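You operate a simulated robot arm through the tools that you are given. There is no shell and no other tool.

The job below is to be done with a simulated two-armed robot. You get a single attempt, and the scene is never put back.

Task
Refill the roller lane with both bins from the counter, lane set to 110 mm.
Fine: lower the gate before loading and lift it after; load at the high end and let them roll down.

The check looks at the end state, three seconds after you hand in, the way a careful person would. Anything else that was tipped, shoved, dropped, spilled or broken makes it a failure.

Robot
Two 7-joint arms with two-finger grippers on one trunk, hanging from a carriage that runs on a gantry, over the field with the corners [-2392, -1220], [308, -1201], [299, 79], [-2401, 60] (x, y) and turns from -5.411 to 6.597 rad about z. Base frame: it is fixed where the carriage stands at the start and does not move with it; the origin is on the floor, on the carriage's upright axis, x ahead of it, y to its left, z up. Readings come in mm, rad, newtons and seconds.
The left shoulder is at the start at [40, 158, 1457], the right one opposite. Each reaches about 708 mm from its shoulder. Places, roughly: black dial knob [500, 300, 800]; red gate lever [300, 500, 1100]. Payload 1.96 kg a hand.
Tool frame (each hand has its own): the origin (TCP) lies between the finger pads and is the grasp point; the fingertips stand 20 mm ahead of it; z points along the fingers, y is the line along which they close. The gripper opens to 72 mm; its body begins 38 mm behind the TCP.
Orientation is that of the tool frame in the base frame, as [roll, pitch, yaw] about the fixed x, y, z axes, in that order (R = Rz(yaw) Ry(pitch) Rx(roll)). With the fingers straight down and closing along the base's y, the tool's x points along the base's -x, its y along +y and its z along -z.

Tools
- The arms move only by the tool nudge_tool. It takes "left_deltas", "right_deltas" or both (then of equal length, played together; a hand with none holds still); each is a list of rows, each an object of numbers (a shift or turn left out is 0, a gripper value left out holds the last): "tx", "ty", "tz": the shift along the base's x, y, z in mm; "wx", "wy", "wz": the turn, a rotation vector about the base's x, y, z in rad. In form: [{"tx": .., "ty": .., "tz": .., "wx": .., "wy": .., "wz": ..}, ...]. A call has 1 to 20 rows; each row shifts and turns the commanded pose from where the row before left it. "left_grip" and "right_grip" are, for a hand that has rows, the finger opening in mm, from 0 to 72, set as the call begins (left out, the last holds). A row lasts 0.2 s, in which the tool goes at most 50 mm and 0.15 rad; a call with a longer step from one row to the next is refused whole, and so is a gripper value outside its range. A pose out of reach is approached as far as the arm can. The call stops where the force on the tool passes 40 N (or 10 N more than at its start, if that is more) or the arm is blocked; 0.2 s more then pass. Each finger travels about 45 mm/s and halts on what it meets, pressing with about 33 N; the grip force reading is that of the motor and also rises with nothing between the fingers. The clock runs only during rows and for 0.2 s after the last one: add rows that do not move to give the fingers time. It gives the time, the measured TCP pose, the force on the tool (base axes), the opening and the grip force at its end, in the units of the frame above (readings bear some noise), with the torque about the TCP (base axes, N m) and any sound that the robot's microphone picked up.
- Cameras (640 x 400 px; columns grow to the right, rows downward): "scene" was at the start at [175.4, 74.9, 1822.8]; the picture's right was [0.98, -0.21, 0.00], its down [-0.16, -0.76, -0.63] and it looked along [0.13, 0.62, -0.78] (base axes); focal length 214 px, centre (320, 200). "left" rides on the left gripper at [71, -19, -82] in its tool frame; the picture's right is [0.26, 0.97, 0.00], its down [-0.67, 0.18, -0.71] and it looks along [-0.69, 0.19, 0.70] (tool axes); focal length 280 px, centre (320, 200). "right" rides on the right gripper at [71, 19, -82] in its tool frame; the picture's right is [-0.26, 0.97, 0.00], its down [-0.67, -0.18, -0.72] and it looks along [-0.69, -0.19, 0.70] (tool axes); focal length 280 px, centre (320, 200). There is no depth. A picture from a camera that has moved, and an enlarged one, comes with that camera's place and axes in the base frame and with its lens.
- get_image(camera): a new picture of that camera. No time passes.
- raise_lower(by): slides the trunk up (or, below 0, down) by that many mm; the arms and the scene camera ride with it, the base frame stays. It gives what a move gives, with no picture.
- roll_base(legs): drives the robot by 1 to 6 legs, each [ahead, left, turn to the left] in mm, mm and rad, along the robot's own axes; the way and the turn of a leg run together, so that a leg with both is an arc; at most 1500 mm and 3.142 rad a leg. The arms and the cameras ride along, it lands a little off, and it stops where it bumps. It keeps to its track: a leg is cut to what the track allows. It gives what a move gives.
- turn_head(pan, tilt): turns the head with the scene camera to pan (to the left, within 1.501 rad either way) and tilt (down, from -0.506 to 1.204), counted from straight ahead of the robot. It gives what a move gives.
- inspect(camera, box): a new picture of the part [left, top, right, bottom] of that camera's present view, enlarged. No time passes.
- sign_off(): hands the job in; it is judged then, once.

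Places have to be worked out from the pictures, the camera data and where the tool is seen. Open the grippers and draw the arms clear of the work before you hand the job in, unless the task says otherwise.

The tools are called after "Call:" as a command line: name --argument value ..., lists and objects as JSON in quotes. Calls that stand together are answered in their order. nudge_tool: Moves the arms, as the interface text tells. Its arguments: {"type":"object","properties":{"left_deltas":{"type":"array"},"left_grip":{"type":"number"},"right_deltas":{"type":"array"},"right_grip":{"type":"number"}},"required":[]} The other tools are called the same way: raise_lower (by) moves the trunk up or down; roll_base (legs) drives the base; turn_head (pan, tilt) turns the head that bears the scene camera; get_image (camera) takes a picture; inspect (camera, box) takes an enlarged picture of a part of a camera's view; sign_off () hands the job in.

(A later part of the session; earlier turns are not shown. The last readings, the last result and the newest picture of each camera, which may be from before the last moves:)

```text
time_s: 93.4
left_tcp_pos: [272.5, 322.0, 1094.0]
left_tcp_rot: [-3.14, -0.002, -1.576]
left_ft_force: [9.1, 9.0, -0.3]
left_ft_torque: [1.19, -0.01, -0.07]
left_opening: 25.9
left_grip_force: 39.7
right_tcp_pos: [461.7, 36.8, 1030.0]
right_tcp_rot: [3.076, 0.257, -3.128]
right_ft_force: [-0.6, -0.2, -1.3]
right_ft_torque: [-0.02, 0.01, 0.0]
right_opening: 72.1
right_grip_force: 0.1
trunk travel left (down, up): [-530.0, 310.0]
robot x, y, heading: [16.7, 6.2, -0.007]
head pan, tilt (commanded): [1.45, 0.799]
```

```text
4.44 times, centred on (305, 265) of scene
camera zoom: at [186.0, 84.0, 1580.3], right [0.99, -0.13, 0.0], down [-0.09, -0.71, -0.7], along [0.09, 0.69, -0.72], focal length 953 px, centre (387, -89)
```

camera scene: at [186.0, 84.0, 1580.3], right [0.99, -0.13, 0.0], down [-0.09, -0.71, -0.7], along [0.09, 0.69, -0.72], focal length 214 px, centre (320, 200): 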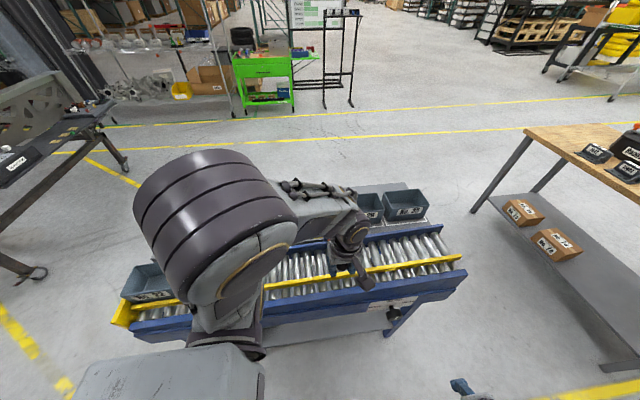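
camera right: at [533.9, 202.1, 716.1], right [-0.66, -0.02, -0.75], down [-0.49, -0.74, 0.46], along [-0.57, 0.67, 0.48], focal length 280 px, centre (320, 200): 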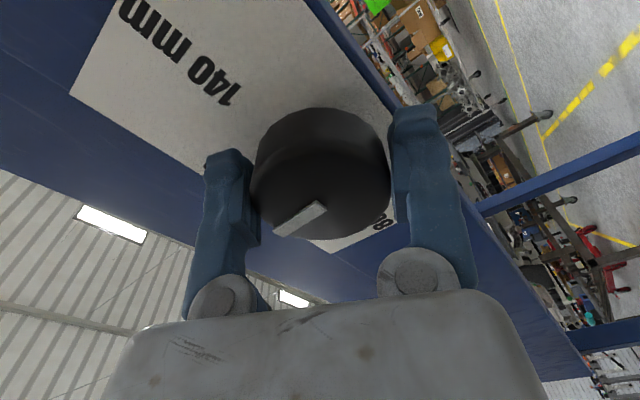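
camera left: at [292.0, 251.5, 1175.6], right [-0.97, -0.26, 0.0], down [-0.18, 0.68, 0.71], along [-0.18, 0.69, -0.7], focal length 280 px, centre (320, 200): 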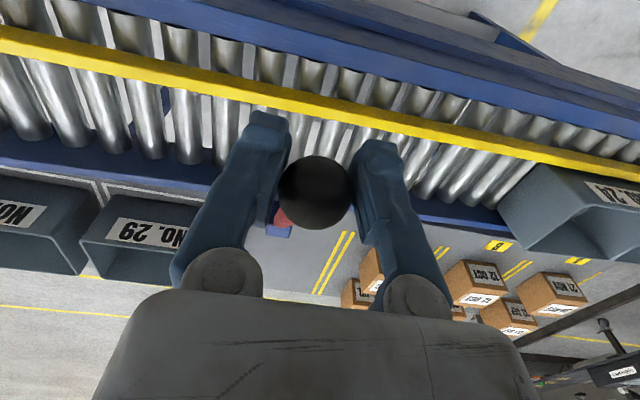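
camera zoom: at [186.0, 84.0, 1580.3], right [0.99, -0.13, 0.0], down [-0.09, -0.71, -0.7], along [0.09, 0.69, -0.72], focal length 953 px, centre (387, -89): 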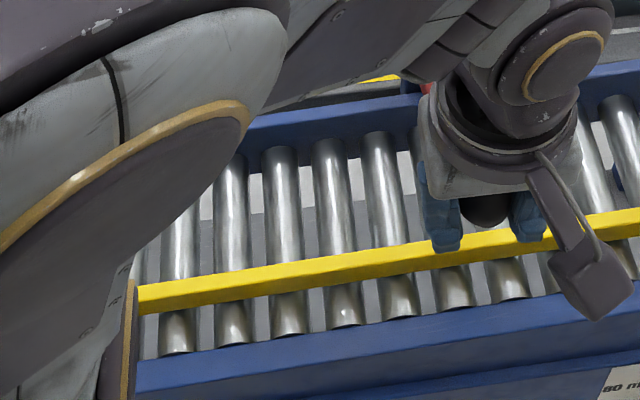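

Still no visible gate. I carefully compare the end plate at the low end with its earlier look, and the view under the lane.

Call:
inspect --camera "scene" --box '[105, 245, 205, 345]'

Call:
turn_head --pan 1.5 --tilt 0.95

Call:
get_image --camera "scene"

```text
4.00 times, centred on (155, 295) of scene
camera zoom: at [186.0, 84.0, 1580.3], right [0.99, -0.13, 0.0], down [-0.09, -0.71, -0.7], along [0.09, 0.69, -0.72], focal length 858 px, centre (980, -180)
```

zoom: 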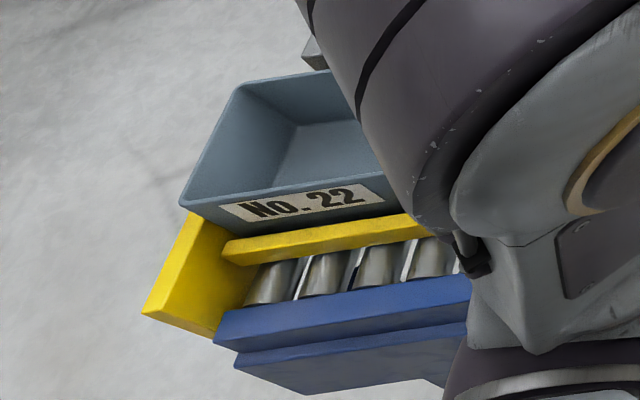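

```text
time_s: 94.1
left_tcp_pos: [271.9, 321.4, 1093.5]
left_tcp_rot: [-3.138, -0.001, -1.575]
left_ft_force: [10.6, 10.2, -6.4]
left_ft_torque: [0.21, -0.03, -0.06]
left_opening: 25.9
left_grip_force: 40.3
right_tcp_pos: [462.1, 35.7, 1029.6]
right_tcp_rot: [3.08, 0.255, -3.128]
right_ft_force: [-0.7, -0.6, -0.9]
right_ft_torque: [-0.02, 0.02, 0.0]
right_opening: 71.9
right_grip_force: 0.0
trunk travel left (down, up): [-530.0, 310.0]
robot x, y, heading: [17.7, 4.1, -0.007]
head pan, tilt (commanded): [1.499, 0.949]
```

```text
taken
camera scene: at [181.5, 76.4, 1568.6], right [1.0, -0.08, 0.0], down [-0.06, -0.81, -0.58], along [0.05, 0.58, -0.81], focal length 214 px, centre (320, 200)
```

scene: 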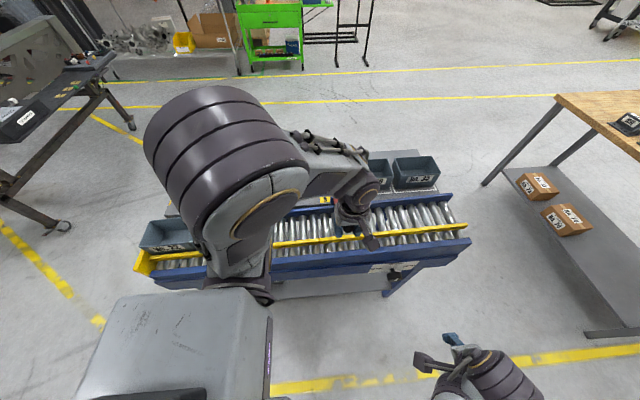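

Bins measure ~148 mm long × ~88 mm deep, so four of them would end right at the lever's x – the gate must act just uphill of x≈270. I continue the lever to the end of its travel to see its range.

Call:
nudge_tool --left_deltas '[{"ty": -4.9, "tz": -6.8}, {"ty": -4.7, "tz": -7.0}, {"ty": -4.4, "tz": -7.1}, {"ty": -4.2, "tz": -7.3}, {"ty": -3.9, "tz": -7.4}, {"ty": -3.7, "tz": -7.6}, {"tx": 0}]'

Call:
get_image --camera "left"

Call:
get_image --camera "scene"

```text
time_s: 95.7
left_tcp_pos: [272.0, 296.6, 1052.0]
left_tcp_rot: [-3.14, 0.0, -1.576]
left_ft_force: [7.7, 9.3, -0.9]
left_ft_torque: [0.98, -0.05, -0.03]
left_opening: 25.7
left_grip_force: 40.3
right_tcp_pos: [461.4, 35.8, 1030.4]
right_tcp_rot: [3.077, 0.256, -3.126]
right_ft_force: [0.0, -0.2, 0.2]
right_ft_torque: [-0.02, -0.02, 0.01]
right_opening: 72.0
right_grip_force: 0.0
trunk travel left (down, up): [-530.0, 310.0]
robot x, y, heading: [11.9, 6.4, -0.006]
head pan, tilt (commanded): [1.499, 0.949]
```

```text
taken
camera left: at [292.1, 226.0, 1132.8], right [-0.97, -0.26, 0.0], down [-0.18, 0.68, 0.71], along [-0.18, 0.69, -0.7], focal length 280 px, centre (320, 200)
```

left: 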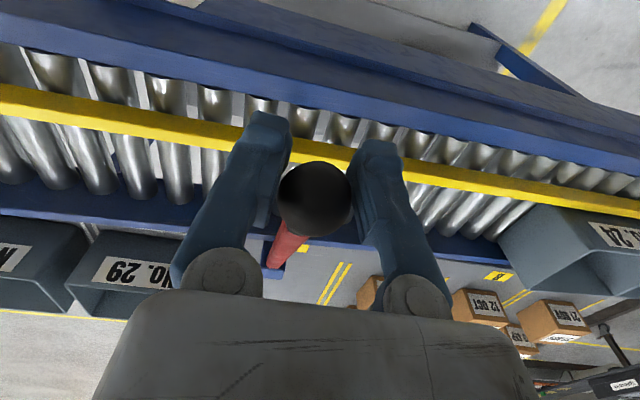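

```text
taken
camera scene: at [181.5, 76.7, 1568.6], right [1.0, -0.08, 0.0], down [-0.06, -0.81, -0.58], along [0.05, 0.58, -0.81], focal length 214 px, centre (320, 200)
```

scene: 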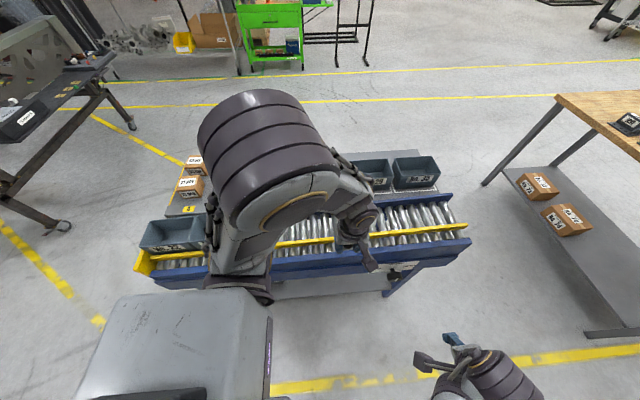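

Lever now at ~65° and still moving. I inspect the lane again from the wrist camera.

Call:
inspect --camera "left" --box '[0, 20, 290, 260]'

Call:
inspect --camera "left" --box '[340, 60, 640, 280]'

```text
1.67 times, centred on (145, 140) of left
camera zoom: at [292.1, 226.0, 1132.8], right [-0.97, -0.26, 0.0], down [-0.18, 0.68, 0.71], along [-0.18, 0.69, -0.7], focal length 467 px, centre (612, 300)
```

zoom: 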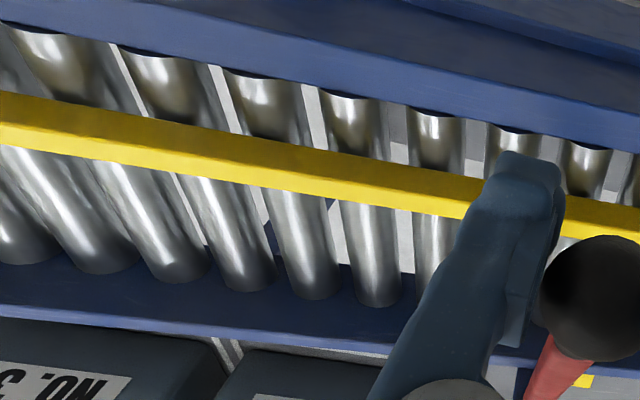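

```text
1.82 times, centred on (490, 170) of left
camera zoom: at [292.1, 226.0, 1132.8], right [-0.97, -0.26, 0.0], down [-0.18, 0.68, 0.71], along [-0.18, 0.69, -0.7], focal length 510 px, centre (11, 254)
```

zoom: 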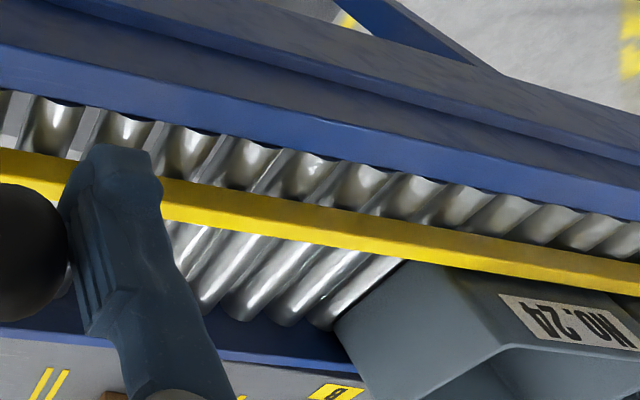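

Still nothing raised at 65°. I go a little further (toward ~80°) to find the lower end stop.

Call:
nudge_tool --left_deltas '[{"ty": -3.4, "tz": -7.7}, {"ty": -3.1, "tz": -7.8}, {"ty": -2.8, "tz": -7.9}, {"ty": -2.5, "tz": -8.0}, {"ty": -2.2, "tz": -8.1}, {"ty": -2.0, "tz": -8.2}, {"tx": 0}]'

Call:
get_image --camera "left"

```text
time_s: 97.3
left_tcp_pos: [272.8, 276.2, 1003.4]
left_tcp_rot: [-3.14, -0.004, -1.577]
left_ft_force: [9.4, -6.4, 3.0]
left_ft_torque: [0.61, -0.02, -0.11]
left_opening: 23.2
left_grip_force: 40.0
right_tcp_pos: [462.0, 33.4, 1030.9]
right_tcp_rot: [3.081, 0.257, -3.126]
right_ft_force: [0.7, 0.8, -0.2]
right_ft_torque: [-0.01, -0.01, -0.02]
right_opening: 72.0
right_grip_force: 0.1
trunk travel left (down, up): [-530.0, 310.0]
robot x, y, heading: [16.3, 2.6, -0.007]
head pan, tilt (commanded): [1.499, 0.949]
```

```text
taken
camera left: at [292.1, 207.3, 1084.1], right [-0.97, -0.26, 0.0], down [-0.18, 0.68, 0.71], along [-0.18, 0.69, -0.7], focal length 280 px, centre (320, 200)
```

left: 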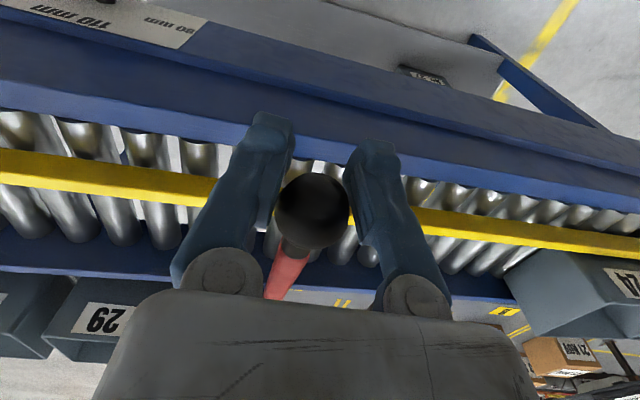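

The ball has slid ~12 mm in the grip, so the lever has reached its lower stop (~78°). I release it, lift the hand away and look at the whole lane unobstructed.

Call:
nudge_tool --left_deltas '[{"tx": 0}, {"tx": 0}, {"tx": 0}]' --left_grip 72

Call:
nudge_tool --left_deltas '[{"tz": 20}, {"tz": 40}, {"tz": 40, "ty": -20}, {"tz": 40, "ty": -40}, {"tz": 40, "ty": -40}, {"tx": 0}]'

Call:
get_image --camera "left"

Call:
get_image --camera "scene"

```text
time_s: 98.1
left_tcp_pos: [270.2, 277.9, 1002.1]
left_tcp_rot: [3.142, -0.004, -1.577]
left_ft_force: [0.0, -0.2, 0.7]
left_ft_torque: [0.04, 0.01, -0.04]
left_opening: 71.9
left_grip_force: 0.0
right_tcp_pos: [459.9, 34.2, 1030.1]
right_tcp_rot: [3.079, 0.254, -3.126]
right_ft_force: [-0.2, 0.7, 0.2]
right_ft_torque: [0.0, -0.01, 0.03]
right_opening: 72.0
right_grip_force: 0.1
trunk travel left (down, up): [-530.0, 310.0]
robot x, y, heading: [16.4, 5.3, -0.007]
head pan, tilt (commanded): [1.499, 0.949]
```

```text
refused: row 4 steps farther than a row can; nothing moved
```

```text
taken
camera left: at [290.5, 208.5, 1084.0], right [-0.97, -0.26, 0.0], down [-0.18, 0.68, 0.71], along [-0.18, 0.69, -0.7], focal length 280 px, centre (320, 200)
```

left: 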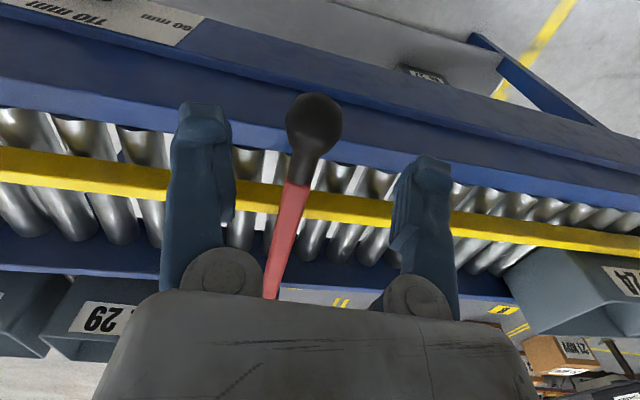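

```text
taken
camera scene: at [180.7, 75.7, 1568.4], right [1.0, -0.08, 0.0], down [-0.06, -0.81, -0.58], along [0.05, 0.58, -0.81], focal length 214 px, centre (320, 200)
```

scene: 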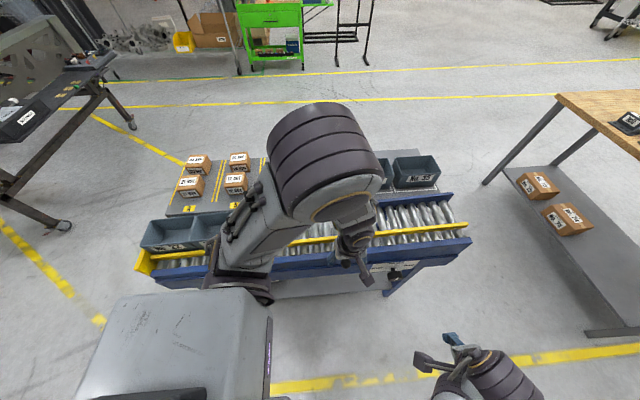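

On release the lever dropped on to its lowest, nearly horizontal position across the lane – so the lever arm lowered across the rollers acts as the gate: lowered it holds bins at the high end, lifted it lets them roll down. I raise the hand clear and look.

Call:
nudge_tool --left_deltas '[{"tz": 20}, {"tz": 40}, {"tz": 40, "ty": -15}, {"tz": 35, "ty": -30}, {"tz": 35, "ty": -30}, {"tz": 35, "ty": -30}, {"tx": 0}]'

Call:
get_image --camera "left"

Call:
get_image --camera "scene"

```text
time_s: 99.7
left_tcp_pos: [347.9, 214.8, 1174.3]
left_tcp_rot: [3.138, -0.043, -1.566]
left_ft_force: [-0.3, 0.9, -0.5]
left_ft_torque: [-0.01, 0.0, 0.01]
left_opening: 71.8
left_grip_force: 0.2
left hand out of reach, approached as far as the arm can: row 3, 4, 5, 6
right_tcp_pos: [460.8, 34.8, 1028.9]
right_tcp_rot: [3.078, 0.255, -3.128]
right_ft_force: [0.9, 1.0, 0.1]
right_ft_torque: [0.04, 0.0, 0.01]
right_opening: 71.9
right_grip_force: 0.1
trunk travel left (down, up): [-530.0, 310.0]
robot x, y, heading: [14.1, 4.5, -0.007]
head pan, tilt (commanded): [1.499, 0.949]
```

```text
taken
camera left: at [369.3, 149.4, 1258.0], right [-0.96, -0.27, 0.01], down [-0.18, 0.7, 0.69], along [-0.19, 0.66, -0.73], focal length 280 px, centre (320, 200)
```

left: 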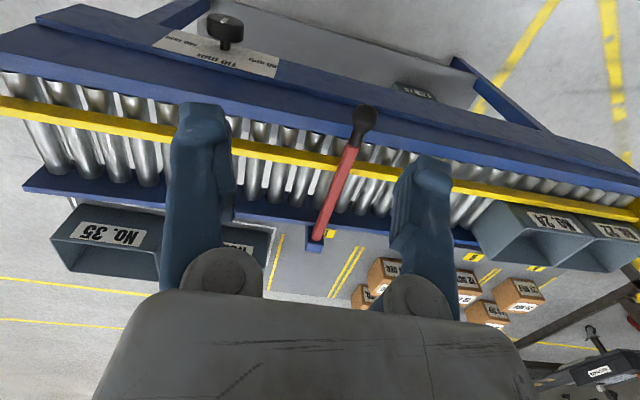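

```text
taken
camera scene: at [180.7, 75.7, 1568.4], right [1.0, -0.08, 0.0], down [-0.06, -0.81, -0.58], along [0.05, 0.58, -0.81], focal length 214 px, centre (320, 200)
```

scene: 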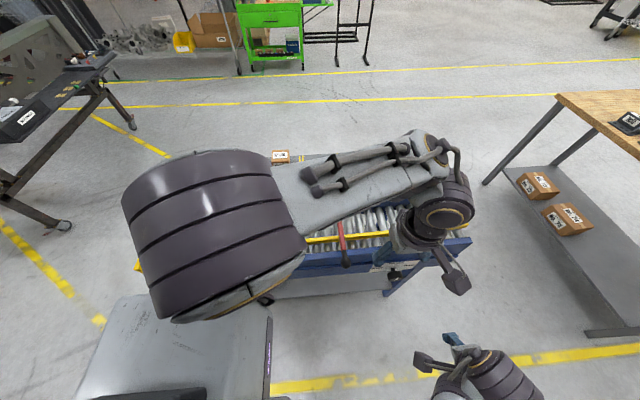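

The lever now lies across the lane. I zoom in on it and the rollers beside it.

Call:
inspect --camera "left" --box '[230, 80, 420, 260]'

Call:
inspect --camera "left" --box '[0, 0, 320, 200]'

Call:
inspect --camera "left" --box '[400, 120, 640, 280]'

```text
2.22 times, centred on (325, 170) of left
camera zoom: at [369.3, 149.4, 1258.0], right [-0.96, -0.27, 0.01], down [-0.18, 0.7, 0.69], along [-0.19, 0.66, -0.73], focal length 623 px, centre (309, 267)
```

zoom: 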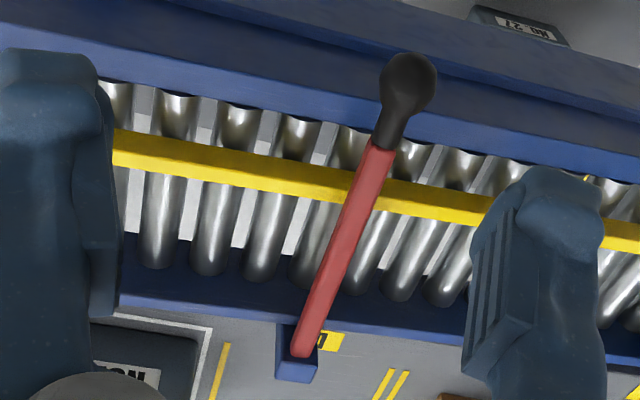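

```text
2.00 times, centred on (160, 100) of left
camera zoom: at [369.3, 149.4, 1258.0], right [-0.96, -0.27, 0.01], down [-0.18, 0.7, 0.69], along [-0.19, 0.66, -0.73], focal length 561 px, centre (640, 400)
```

zoom: 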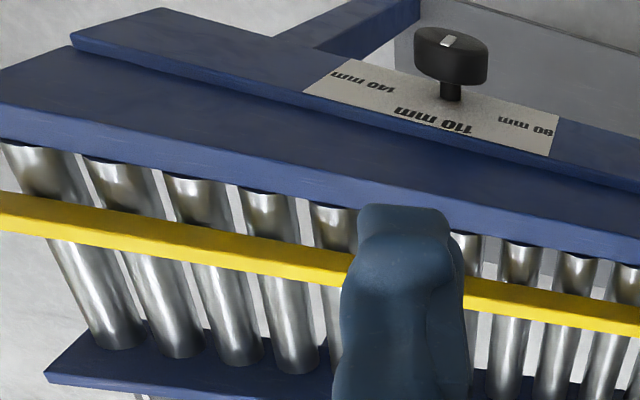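

```text
2.50 times, centred on (520, 200) of left
camera zoom: at [369.3, 149.4, 1258.0], right [-0.96, -0.27, 0.01], down [-0.18, 0.7, 0.69], along [-0.19, 0.66, -0.73], focal length 701 px, centre (-180, 200)
```

zoom: 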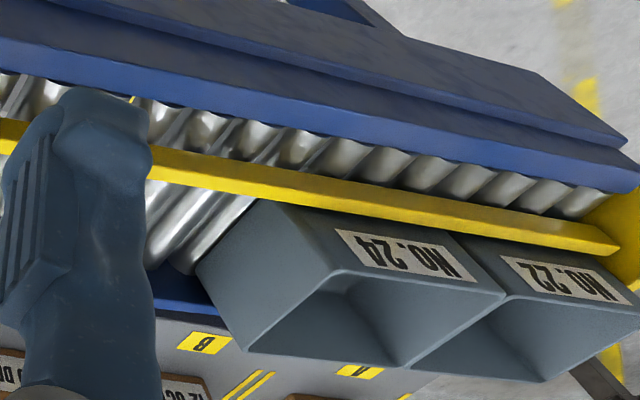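

The lever lies horizontally (z≈952) over the lane at x≈272: it will hold bins at the high end until lifted. Bins: No. 29 spans x 341–489, front y≈582, rim z≈981; No. 35 spans x≈523–672, front y≈585. I now bring the left hand back to its neutral orientation (closing along y) high above.

Call:
nudge_tool --left_deltas '[{"tx": -5, "ty": 20, "tz": 11, "wz": -0.143}, {"tx": -5, "ty": 20, "tz": 11, "wz": -0.143}, {"tx": -5, "ty": 20, "tz": 11, "wz": -0.143}, {"tx": -5, "ty": 20, "tz": 11, "wz": -0.143}, {"tx": -5, "ty": 20, "tz": 11, "wz": -0.143}, {"tx": -5, "ty": 20, "tz": 11, "wz": -0.143}, {"tx": -5, "ty": 20, "tz": 11, "wz": -0.143}, {"tx": -5, "ty": 20, "tz": 11, "wz": -0.143}, {"tx": -5, "ty": 20, "tz": 11, "wz": -0.143}, {"tx": -5, "ty": 20, "tz": 11, "wz": -0.143}, {"tx": -5, "ty": 15, "tz": 6, "wz": -0.143}, {"tx": 0}]'

Call:
get_image --camera "scene"

Call:
get_image --camera "left"

```text
time_s: 102.3
left_tcp_pos: [291.1, 431.1, 1287.8]
left_tcp_rot: [-3.141, -0.002, 3.134]
left_ft_force: [0.3, 0.3, -0.4]
left_ft_torque: [0.02, 0.0, 0.02]
left_opening: 72.1
left_grip_force: 0.1
right_tcp_pos: [460.8, 34.4, 1029.1]
right_tcp_rot: [3.076, 0.255, -3.127]
right_ft_force: [0.1, -0.1, -0.8]
right_ft_torque: [0.01, 0.0, -0.01]
right_opening: 71.9
right_grip_force: 0.0
trunk travel left (down, up): [-530.0, 310.0]
robot x, y, heading: [14.4, 5.7, -0.007]
head pan, tilt (commanded): [1.499, 0.949]
```

```text
taken
camera scene: at [180.7, 75.6, 1568.4], right [1.0, -0.08, 0.0], down [-0.06, -0.81, -0.58], along [0.05, 0.58, -0.81], focal length 214 px, centre (320, 200)
```

scene: 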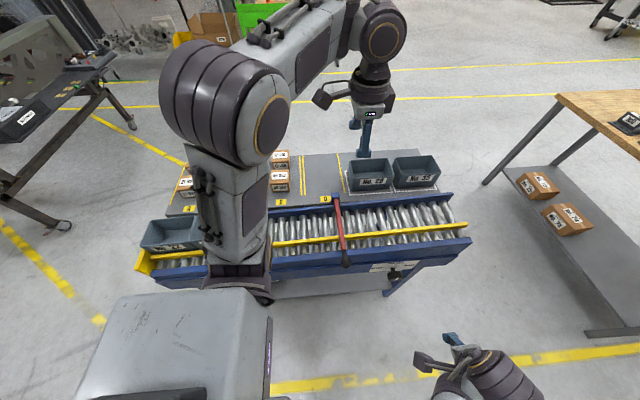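

```text
taken
camera left: at [221.4, 413.0, 1369.7], right [-0.25, 0.97, 0.0], down [0.68, 0.18, 0.71], along [0.69, 0.18, -0.7], focal length 280 px, centre (320, 200)
```

left: 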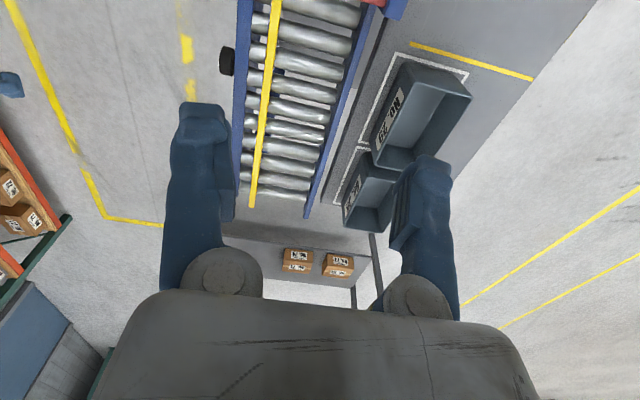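

The arm is back in its neutral posture and the scene camera sees the lever lying across the lane. I zoom in on it.

Call:
inspect --camera "scene" --box '[270, 180, 470, 300]'

Call:
inspect --camera "left" --box '[230, 0, 480, 240]'

```text
3.20 times, centred on (370, 240) of scene
camera zoom: at [180.7, 75.6, 1568.4], right [1.0, -0.08, 0.0], down [-0.06, -0.81, -0.58], along [0.05, 0.58, -0.81], focal length 686 px, centre (160, 72)
```

zoom: 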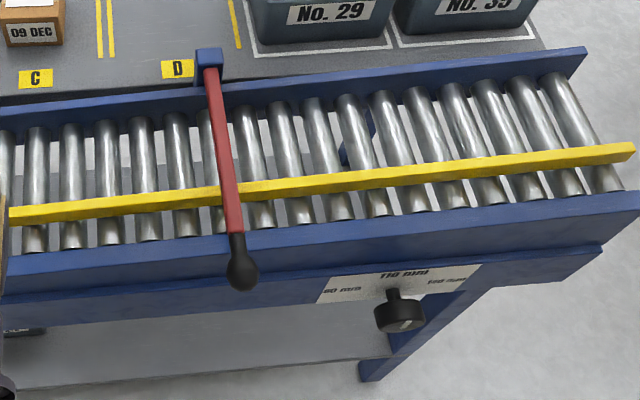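

```text
1.67 times, centred on (355, 120) of left
camera zoom: at [221.4, 413.0, 1369.7], right [-0.25, 0.97, 0.0], down [0.68, 0.18, 0.71], along [0.69, 0.18, -0.7], focal length 467 px, centre (262, 333)
```

zoom: 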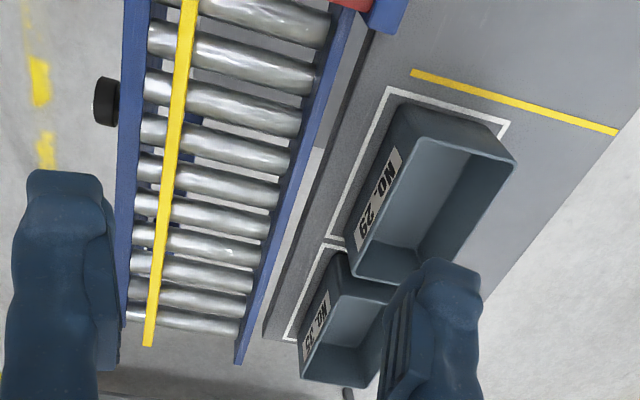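

Everything matches: gate arm down, lane clear. I drive to x≈300, y≈30 to work the bins with the left hand (hand stays at z≈1288, well above everything).

Call:
roll_base --legs '[[286, 0, 0.007], [0, 25, 0]]'

Call:
turn_head --pan 1.4 --tilt 0.9

Call:
get_image --camera "scene"

Call:
get_image --camera "left"

```text
time_s: 104.7
left_tcp_pos: [568.1, 457.7, 1288.7]
left_tcp_rot: [3.141, -0.002, -3.138]
left_ft_force: [0.2, 0.9, 2.1]
left_ft_torque: [-0.04, 0.04, 0.0]
left_opening: 72.3
left_grip_force: 0.0
right_tcp_pos: [742.0, 64.2, 1029.2]
right_tcp_rot: [3.079, 0.254, -3.119]
right_ft_force: [0.3, -0.1, 0.4]
right_ft_torque: [0.02, 0.01, 0.04]
right_opening: 72.2
right_grip_force: 0.1
trunk travel left (down, up): [-530.0, 310.0]
robot x, y, heading: [295.3, 26.7, 0.008]
head pan, tilt (commanded): [1.499, 0.949]
```

```text
time_s: 105.4
left_tcp_pos: [569.9, 457.2, 1288.3]
left_tcp_rot: [3.141, -0.003, -3.137]
left_ft_force: [-0.4, 0.2, -0.2]
left_ft_torque: [0.03, -0.02, 0.03]
left_opening: 72.1
left_grip_force: 0.1
right_tcp_pos: [742.3, 63.6, 1029.9]
right_tcp_rot: [3.077, 0.255, -3.119]
right_ft_force: [0.1, 0.5, -0.1]
right_ft_torque: [-0.02, 0.01, -0.01]
right_opening: 72.2
right_grip_force: 0.0
trunk travel left (down, up): [-530.0, 310.0]
robot x, y, heading: [299.4, 25.3, 0.005]
head pan, tilt (commanded): [1.4, 0.901]
```

```text
taken
camera scene: at [469.9, 103.3, 1572.0], right [0.99, -0.17, 0.0], down [-0.13, -0.77, -0.62], along [0.1, 0.61, -0.78], focal length 214 px, centre (320, 200)
```

scene: 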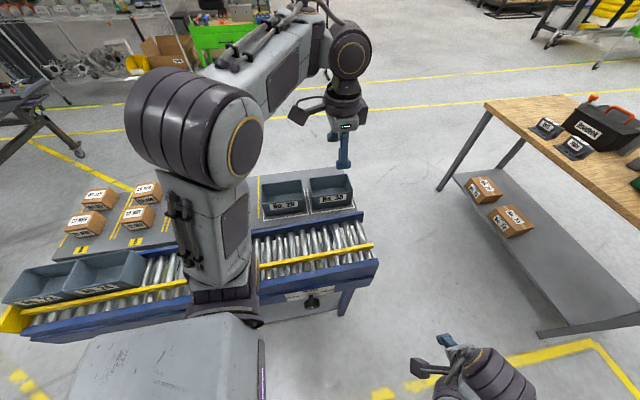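

```text
taken
camera left: at [500.0, 438.8, 1369.7], right [-0.26, 0.96, 0.0], down [0.68, 0.18, 0.71], along [0.69, 0.19, -0.7], focal length 280 px, centre (320, 200)
```

left: 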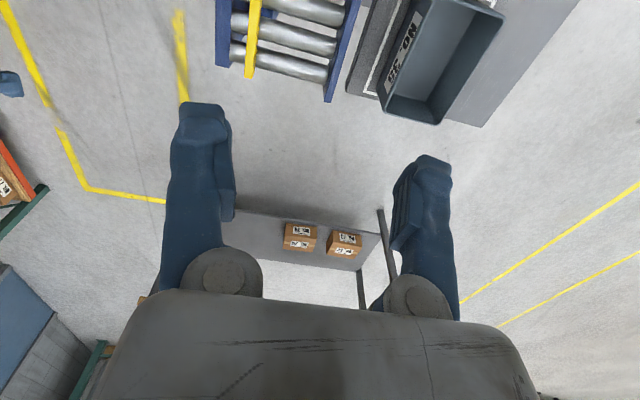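

Good views of both bins and the high end of the lane. I enlarge them to compute positions.

Call:
inspect --camera "scene" --box '[245, 165, 385, 270]'

Call:
inspect --camera "left" --box '[200, 0, 520, 140]'

```text
3.81 times, centred on (315, 218) of scene
camera zoom: at [469.9, 103.3, 1572.0], right [0.99, -0.17, 0.0], down [-0.13, -0.77, -0.62], along [0.1, 0.61, -0.78], focal length 817 px, centre (339, 133)
```

zoom: 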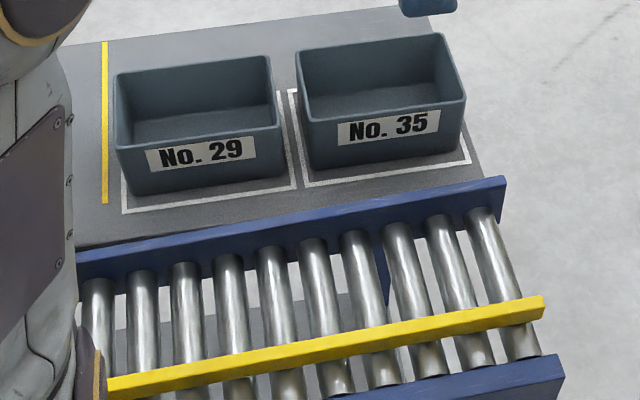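

```text
2.00 times, centred on (360, 70) of left
camera zoom: at [500.0, 438.8, 1369.7], right [-0.26, 0.96, 0.0], down [0.68, 0.18, 0.71], along [0.69, 0.19, -0.7], focal length 561 px, centre (240, 460)
```

zoom: 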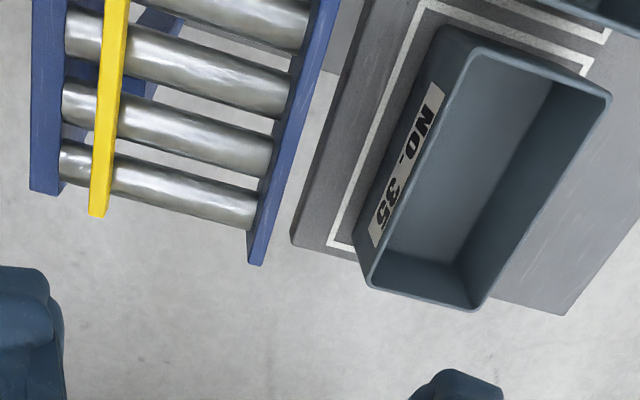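

Positions agree between cameras: bin 29 centre ≈(419.5, 626), bin 35 centre ≈(599, 630), rims z≈981, 150×91 mm, nearly square to the axes. Lane inner faces at x≈600 are about y 392…502, centre ≈447. I move the left hand above the middle of bin 29's front wall.

Call:
nudge_tool --left_deltas '[{"tx": -25, "ty": 21, "tz": -20}, {"tx": -25, "ty": 21, "tz": -25}, {"tx": -25, "ty": 21, "tz": -30}, {"tx": -25, "ty": 21, "tz": -30}, {"tx": -25, "ty": 21, "tz": -30}, {"tx": -25, "ty": 20, "tz": -30}, {"tz": -23}, {"tx": 0}]' --left_grip 50

Call:
get_image --camera "left"

Call:
inspect --camera "scene" --box '[245, 120, 385, 270]'

```text
time_s: 107.2
left_tcp_pos: [419.8, 582.3, 1099.6]
left_tcp_rot: [3.141, -0.001, -3.139]
left_ft_force: [0.0, -0.8, 0.0]
left_ft_torque: [0.0, -0.02, -0.04]
left_opening: 50.2
left_grip_force: 0.1
right_tcp_pos: [741.6, 61.8, 1029.7]
right_tcp_rot: [3.078, 0.256, -3.12]
right_ft_force: [0.6, -0.3, -0.5]
right_ft_torque: [0.01, 0.02, 0.04]
right_opening: 72.0
right_grip_force: 0.0
trunk travel left (down, up): [-530.0, 310.0]
robot x, y, heading: [298.1, 30.0, 0.007]
head pan, tilt (commanded): [1.4, 0.901]
```

```text
taken
camera left: at [349.7, 564.6, 1181.2], right [-0.26, 0.96, 0.0], down [0.68, 0.18, 0.71], along [0.69, 0.19, -0.7], focal length 280 px, centre (320, 200)
```

left: 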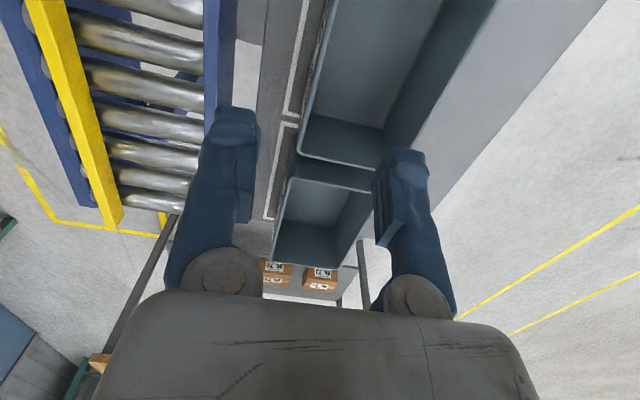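

```text
2.67 times, centred on (315, 195) of scene
camera zoom: at [469.9, 103.3, 1572.0], right [0.99, -0.17, 0.0], down [-0.13, -0.77, -0.62], along [0.1, 0.61, -0.78], focal length 572 px, centre (333, 213)
```

zoom: 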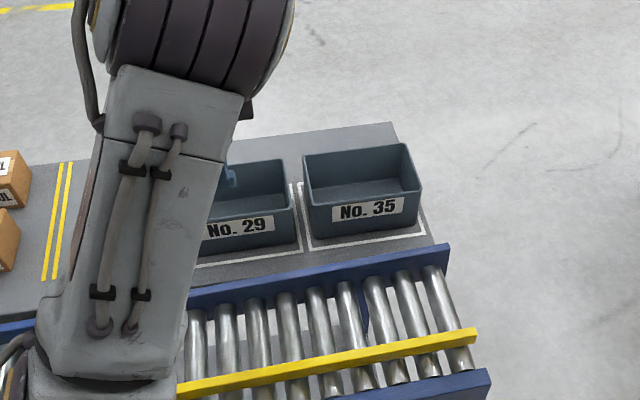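

I zoom in on the wrist view to fix the wall position relative to the fingers.

Call:
inspect --camera "left" --box '[200, 0, 460, 170]'

```text
2.35 times, centred on (330, 85) of left
camera zoom: at [349.7, 564.6, 1181.2], right [-0.26, 0.96, 0.0], down [0.68, 0.18, 0.71], along [0.69, 0.19, -0.7], focal length 660 px, centre (296, 471)
```

zoom: 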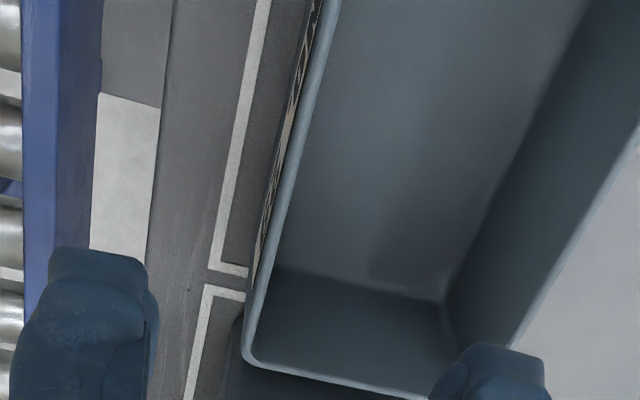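

The front wall's rim line is at y≈585 there (yaw ~0.015). I shift +2.5 mm and descend so the pads straddle the wall ~5 mm below the rim, watching the force.

Call:
nudge_tool --left_deltas '[{"ty": 2.5, "tz": -25, "wz": 0.01}, {"tz": -30}, {"tz": -30}, {"tz": -25}, {"tz": -12}, {"tx": 0}]'

Call:
get_image --camera "left"

```text
time_s: 108.6
left_tcp_pos: [419.9, 583.6, 978.4]
left_tcp_rot: [-3.141, -0.001, -3.13]
left_ft_force: [0.5, 0.7, -0.9]
left_ft_torque: [0.02, 0.02, -0.06]
left_opening: 49.9
left_grip_force: 0.0
right_tcp_pos: [742.7, 62.4, 1029.4]
right_tcp_rot: [3.079, 0.255, -3.12]
right_ft_force: [-0.8, 0.5, -0.1]
right_ft_torque: [-0.01, 0.01, -0.01]
right_opening: 72.1
right_grip_force: 0.0
trunk travel left (down, up): [-530.0, 310.0]
robot x, y, heading: [294.3, 26.6, -0.006]
head pan, tilt (commanded): [1.4, 0.901]
```

```text
taken
camera left: at [350.4, 564.9, 1060.2], right [-0.27, 0.96, 0.0], down [0.67, 0.19, 0.71], along [0.69, 0.2, -0.7], focal length 280 px, centre (320, 200)
```

left: 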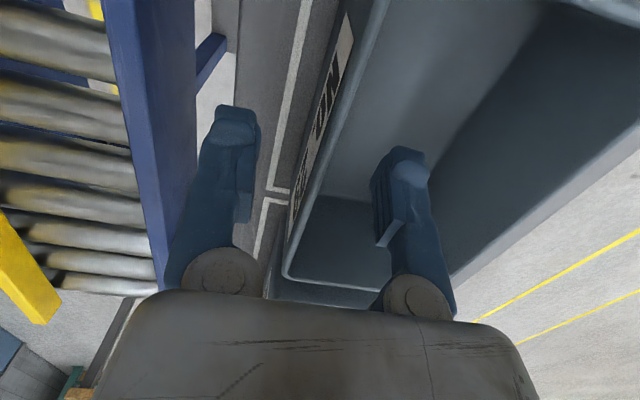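

The wall runs centrally between the fingers with the rim at TCP height. I go 6 mm deeper and close on the wall.

Call:
nudge_tool --left_deltas '[{"tz": -6, "ty": 1}, {"tx": 0}]'

Call:
nudge_tool --left_deltas '[{"tx": 0}, {"tx": 0}, {"tx": 0}, {"tx": 0}, {"tx": 0}]' --left_grip 0

Call:
get_image --camera "left"

```text
time_s: 109.2
left_tcp_pos: [420.9, 585.9, 973.9]
left_tcp_rot: [3.141, -0.003, -3.13]
left_ft_force: [-0.6, 0.7, 0.3]
left_ft_torque: [0.02, 0.01, -0.01]
left_opening: 50.1
left_grip_force: 0.0
right_tcp_pos: [743.4, 61.6, 1029.7]
right_tcp_rot: [3.08, 0.254, -3.12]
right_ft_force: [-0.3, 0.0, 0.8]
right_ft_torque: [-0.02, -0.01, 0.03]
right_opening: 72.0
right_grip_force: 0.0
trunk travel left (down, up): [-530.0, 310.0]
robot x, y, heading: [300.6, 27.8, 0.002]
head pan, tilt (commanded): [1.4, 0.901]
```

```text
time_s: 110.4
left_tcp_pos: [420.5, 585.9, 972.6]
left_tcp_rot: [3.142, -0.003, -3.13]
left_ft_force: [-0.6, -0.2, 0.4]
left_ft_torque: [-0.01, -0.05, -0.01]
left_opening: 6.1
left_grip_force: 31.9
right_tcp_pos: [742.6, 61.4, 1028.9]
right_tcp_rot: [3.079, 0.255, -3.121]
right_ft_force: [-0.5, -0.2, 0.2]
right_ft_torque: [0.02, -0.01, 0.0]
right_opening: 71.7
right_grip_force: 0.1
trunk travel left (down, up): [-530.0, 310.0]
robot x, y, heading: [299.2, 24.9, 0.001]
head pan, tilt (commanded): [1.4, 0.901]
```

```text
taken
camera left: at [350.4, 566.0, 1054.3], right [-0.27, 0.96, 0.0], down [0.67, 0.19, 0.71], along [0.69, 0.2, -0.7], focal length 280 px, centre (320, 200)
```

left: 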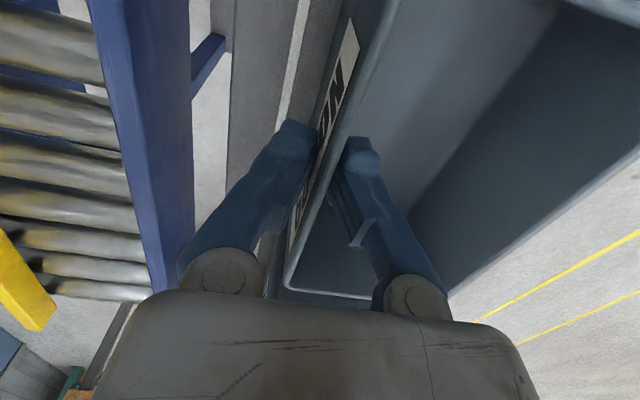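

Wall gripped (6 mm, ~32 N). I lift slowly 20 mm and check load and tilt.

Call:
nudge_tool --left_deltas '[{"tz": 5}, {"tz": 5}, {"tz": 5}, {"tz": 5}, {"tx": 0}]'

Call:
get_image --camera "left"

Call:
inspect --camera "scene" --box '[245, 150, 385, 270]'

```text
time_s: 111.6
left_tcp_pos: [420.4, 586.7, 991.9]
left_tcp_rot: [3.141, -0.002, -3.128]
left_ft_force: [0.3, -0.4, -0.6]
left_ft_torque: [-0.04, 0.02, -0.03]
left_opening: 5.8
left_grip_force: 32.2
right_tcp_pos: [742.3, 63.6, 1029.3]
right_tcp_rot: [3.079, 0.255, -3.119]
right_ft_force: [0.6, 0.2, -1.1]
right_ft_torque: [-0.02, 0.0, 0.05]
right_opening: 71.9
right_grip_force: 0.0
trunk travel left (down, up): [-530.0, 310.0]
robot x, y, heading: [294.4, 30.3, -0.0]
head pan, tilt (commanded): [1.4, 0.901]
```

```text
taken
camera left: at [350.2, 566.5, 1073.9], right [-0.27, 0.96, 0.0], down [0.67, 0.19, 0.71], along [0.69, 0.2, -0.7], focal length 280 px, centre (320, 200)
```

left: 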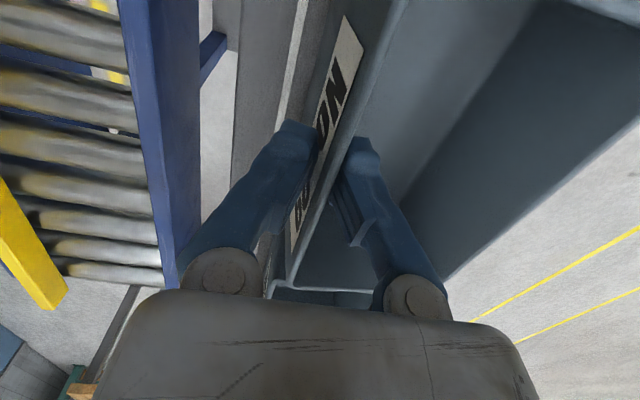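

```text
3.33 times, centred on (315, 210) of scene
camera zoom: at [469.9, 103.2, 1572.0], right [0.99, -0.17, 0.0], down [-0.13, -0.77, -0.62], along [0.1, 0.61, -0.78], focal length 715 px, centre (337, 167)
```

zoom: 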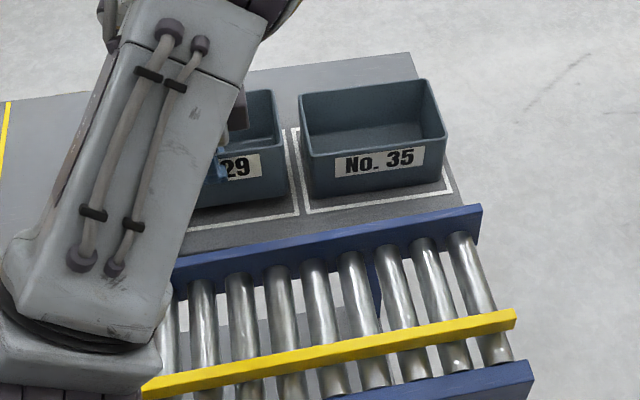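

The bin moves with the hand (its corner keeps its place in the wrist view) and weighs little. I lift it another 80 mm and verify it hangs level.

Call:
nudge_tool --left_deltas '[{"tz": 10}, {"tz": 14}, {"tz": 14}, {"tz": 14}, {"tz": 14}, {"tz": 14}, {"tx": 0}]'

Call:
get_image --camera "left"

Call:
get_image --camera "scene"

```text
time_s: 113.2
left_tcp_pos: [420.2, 585.2, 1071.6]
left_tcp_rot: [-3.141, -0.001, -3.129]
left_ft_force: [0.9, 0.1, -2.2]
left_ft_torque: [-0.05, -0.02, 0.01]
left_opening: 6.0
left_grip_force: 32.3
right_tcp_pos: [741.8, 62.0, 1029.8]
right_tcp_rot: [3.079, 0.257, -3.118]
right_ft_force: [0.2, 0.0, 0.3]
right_ft_torque: [-0.02, -0.03, -0.02]
right_opening: 72.0
right_grip_force: 0.1
trunk travel left (down, up): [-530.0, 310.0]
robot x, y, heading: [297.2, 29.9, 0.003]
head pan, tilt (commanded): [1.4, 0.901]
```

```text
taken
camera left: at [350.7, 566.3, 1153.8], right [-0.27, 0.96, 0.0], down [0.67, 0.19, 0.71], along [0.69, 0.2, -0.7], focal length 280 px, centre (320, 200)
```

left: 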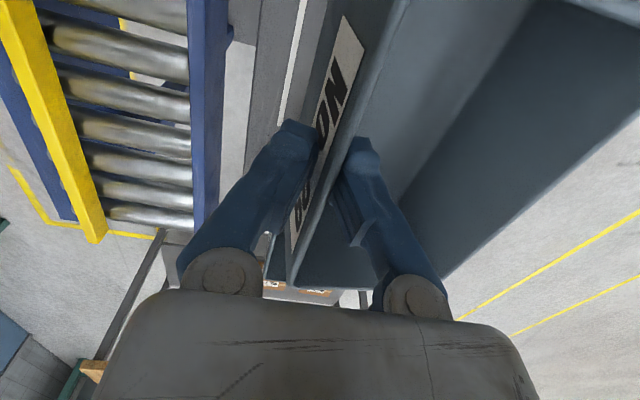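

```text
taken
camera scene: at [469.9, 103.2, 1572.0], right [0.99, -0.17, 0.0], down [-0.13, -0.77, -0.62], along [0.1, 0.61, -0.78], focal length 214 px, centre (320, 200)
```

scene: 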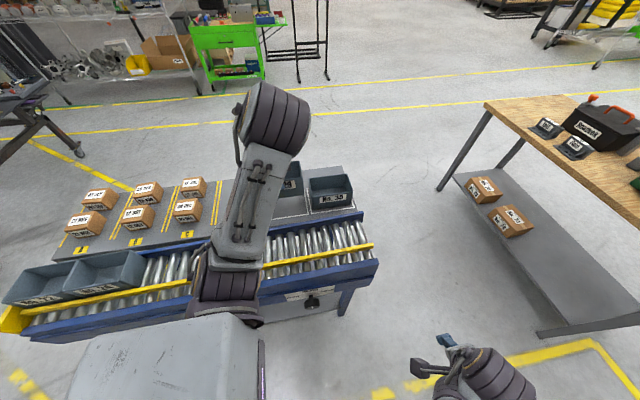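

Lifted; about 2 N. I check the sag of the bin in the scene view.

Call:
inspect --camera "scene" --box '[225, 130, 385, 250]'

```text
3.33 times, centred on (305, 190) of scene
camera zoom: at [469.9, 103.2, 1572.0], right [0.99, -0.17, 0.0], down [-0.13, -0.77, -0.62], along [0.1, 0.61, -0.78], focal length 715 px, centre (370, 233)
```

zoom: 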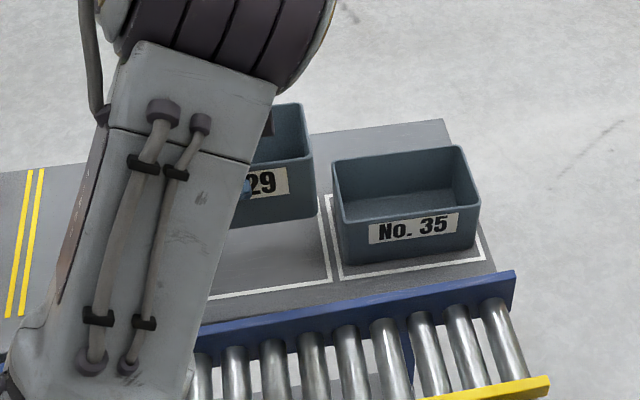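

Bin 29 hangs level and clear. I carry it in -y over the lane first, then along +x to the high end.

Call:
nudge_tool --left_deltas '[{"ty": -8}, {"ty": -16}, {"ty": -20}, {"ty": -20}, {"ty": -20}, {"ty": -20}, {"ty": -20}, {"ty": -20}, {"ty": -18}, {"ty": -12, "tx": 5}, {"ty": -8, "tx": 12}, {"tx": 20}, {"tx": 20}, {"tx": 20}, {"tx": 20}, {"tx": 20}, {"tx": 20}, {"tx": 18}, {"tx": 10}, {"tx": 5}]'

Call:
get_image --camera "left"

Call:
get_image --camera "scene"

```text
time_s: 117.4
left_tcp_pos: [585.9, 442.1, 1071.5]
left_tcp_rot: [-3.14, -0.002, -3.131]
left_ft_force: [-0.6, 0.7, -2.4]
left_ft_torque: [-0.1, 0.02, -0.04]
left_opening: 6.0
left_grip_force: 32.1
left hand out of reach, approached as far as the arm can: row 8, 9, 10
right_tcp_pos: [742.8, 61.5, 1030.0]
right_tcp_rot: [3.079, 0.256, -3.12]
right_ft_force: [0.5, -0.6, 0.2]
right_ft_torque: [-0.02, -0.01, -0.01]
right_opening: 71.9
right_grip_force: 0.0
trunk travel left (down, up): [-530.0, 310.0]
robot x, y, heading: [297.3, 26.9, 0.003]
head pan, tilt (commanded): [1.4, 0.901]
```

```text
taken
camera left: at [515.8, 422.7, 1153.8], right [-0.27, 0.96, 0.0], down [0.67, 0.19, 0.71], along [0.69, 0.2, -0.7], focal length 280 px, centre (320, 200)
```

left: 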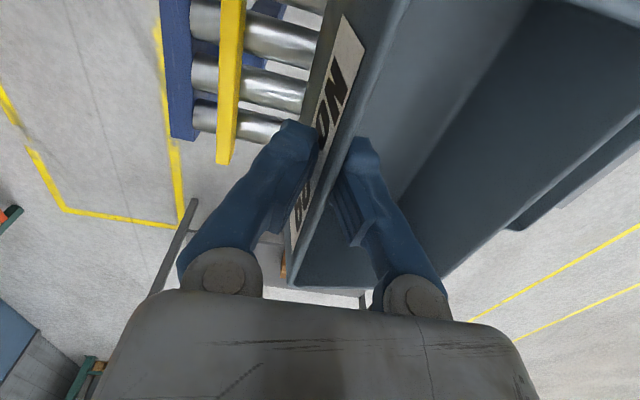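

```text
taken
camera scene: at [469.9, 103.3, 1572.0], right [0.99, -0.17, 0.0], down [-0.13, -0.77, -0.62], along [0.1, 0.61, -0.78], focal length 214 px, centre (320, 200)
```

scene: 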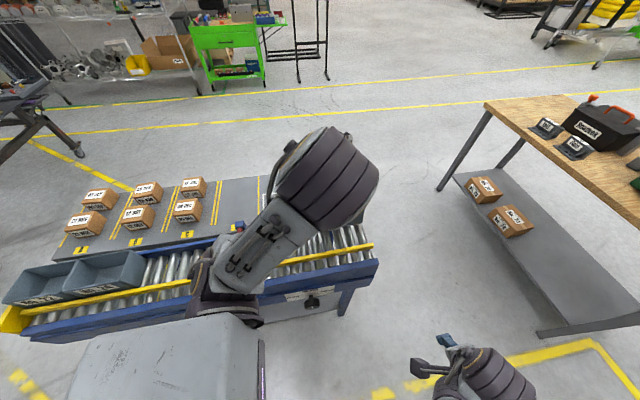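

The arm was briefly too folded; now at (586, 442). I complete the remaining -39 mm in y.

Call:
nudge_tool --left_deltas '[{"ty": -8, "tx": 1}, {"ty": -10, "tx": 1}, {"ty": -10, "tx": 1}, {"ty": -11, "tx": 1}, {"tx": 0}]'

Call:
get_image --camera "left"

Call:
get_image --camera "scene"

```text
time_s: 118.6
left_tcp_pos: [589.7, 403.6, 1070.9]
left_tcp_rot: [-3.141, -0.002, -3.13]
left_ft_force: [0.8, -0.2, -1.7]
left_ft_torque: [-0.09, -0.02, -0.01]
left_opening: 5.9
left_grip_force: 32.5
right_tcp_pos: [741.6, 62.9, 1028.8]
right_tcp_rot: [3.079, 0.255, -3.12]
right_ft_force: [-0.4, 0.3, -0.1]
right_ft_torque: [0.0, -0.01, -0.01]
right_opening: 71.7
right_grip_force: 0.1
trunk travel left (down, up): [-530.0, 310.0]
robot x, y, heading: [293.1, 27.6, 0.002]
head pan, tilt (commanded): [1.4, 0.901]
```

```text
taken
camera left: at [519.6, 384.1, 1152.2], right [-0.27, 0.96, 0.0], down [0.67, 0.19, 0.71], along [0.69, 0.2, -0.7], focal length 280 px, centre (320, 200)
```

left: 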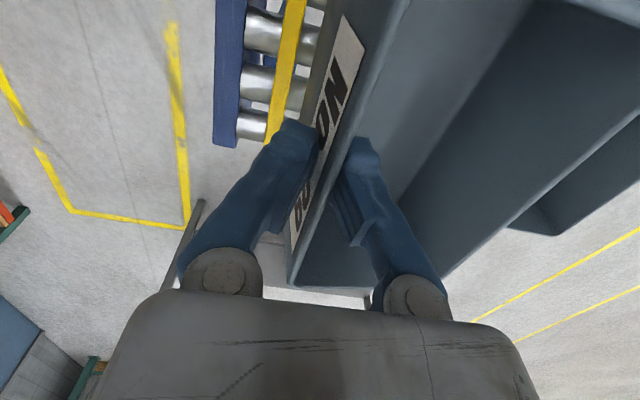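

```text
taken
camera scene: at [469.9, 103.3, 1572.0], right [0.99, -0.17, 0.0], down [-0.13, -0.77, -0.62], along [0.1, 0.61, -0.78], focal length 214 px, centre (320, 200)
```

scene: 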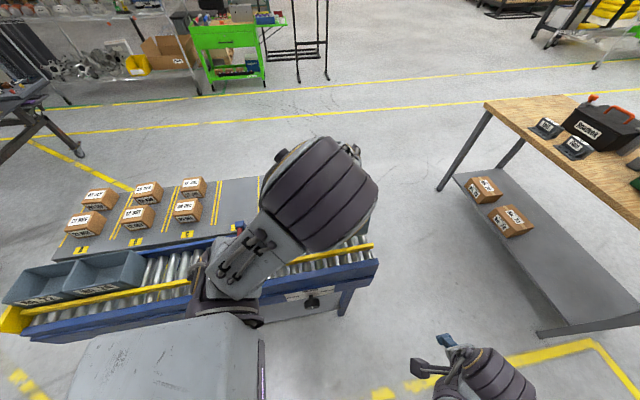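

I zoom in on the wrist view to place the bin between yellow rail and far rail.

Call:
inspect --camera "left" --box '[200, 0, 420, 160]'

Call:
inspect --camera "scene" --box '[250, 180, 400, 290]'

```text
2.50 times, centred on (310, 80) of left
camera zoom: at [519.6, 384.1, 1152.2], right [-0.27, 0.96, 0.0], down [0.67, 0.19, 0.71], along [0.69, 0.2, -0.7], focal length 701 px, centre (345, 500)
```

zoom: 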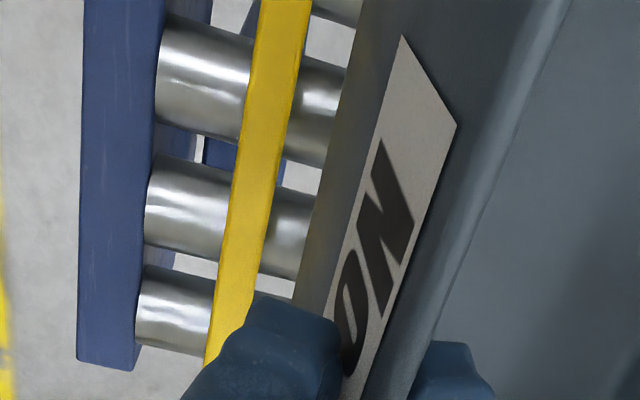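

```text
3.64 times, centred on (325, 235) of scene
camera zoom: at [469.9, 103.3, 1572.0], right [0.99, -0.17, 0.0], down [-0.13, -0.77, -0.62], along [0.1, 0.61, -0.78], focal length 780 px, centre (302, 73)
```

zoom: 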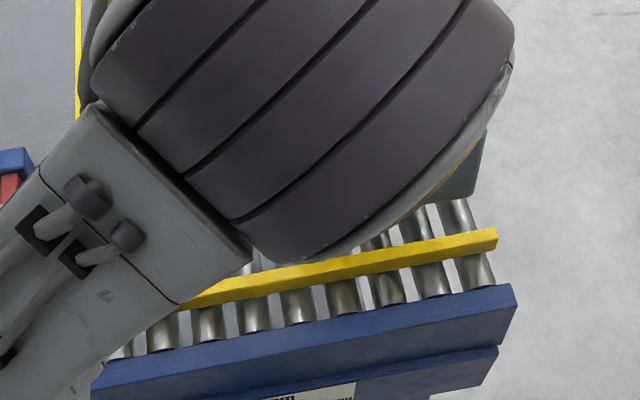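

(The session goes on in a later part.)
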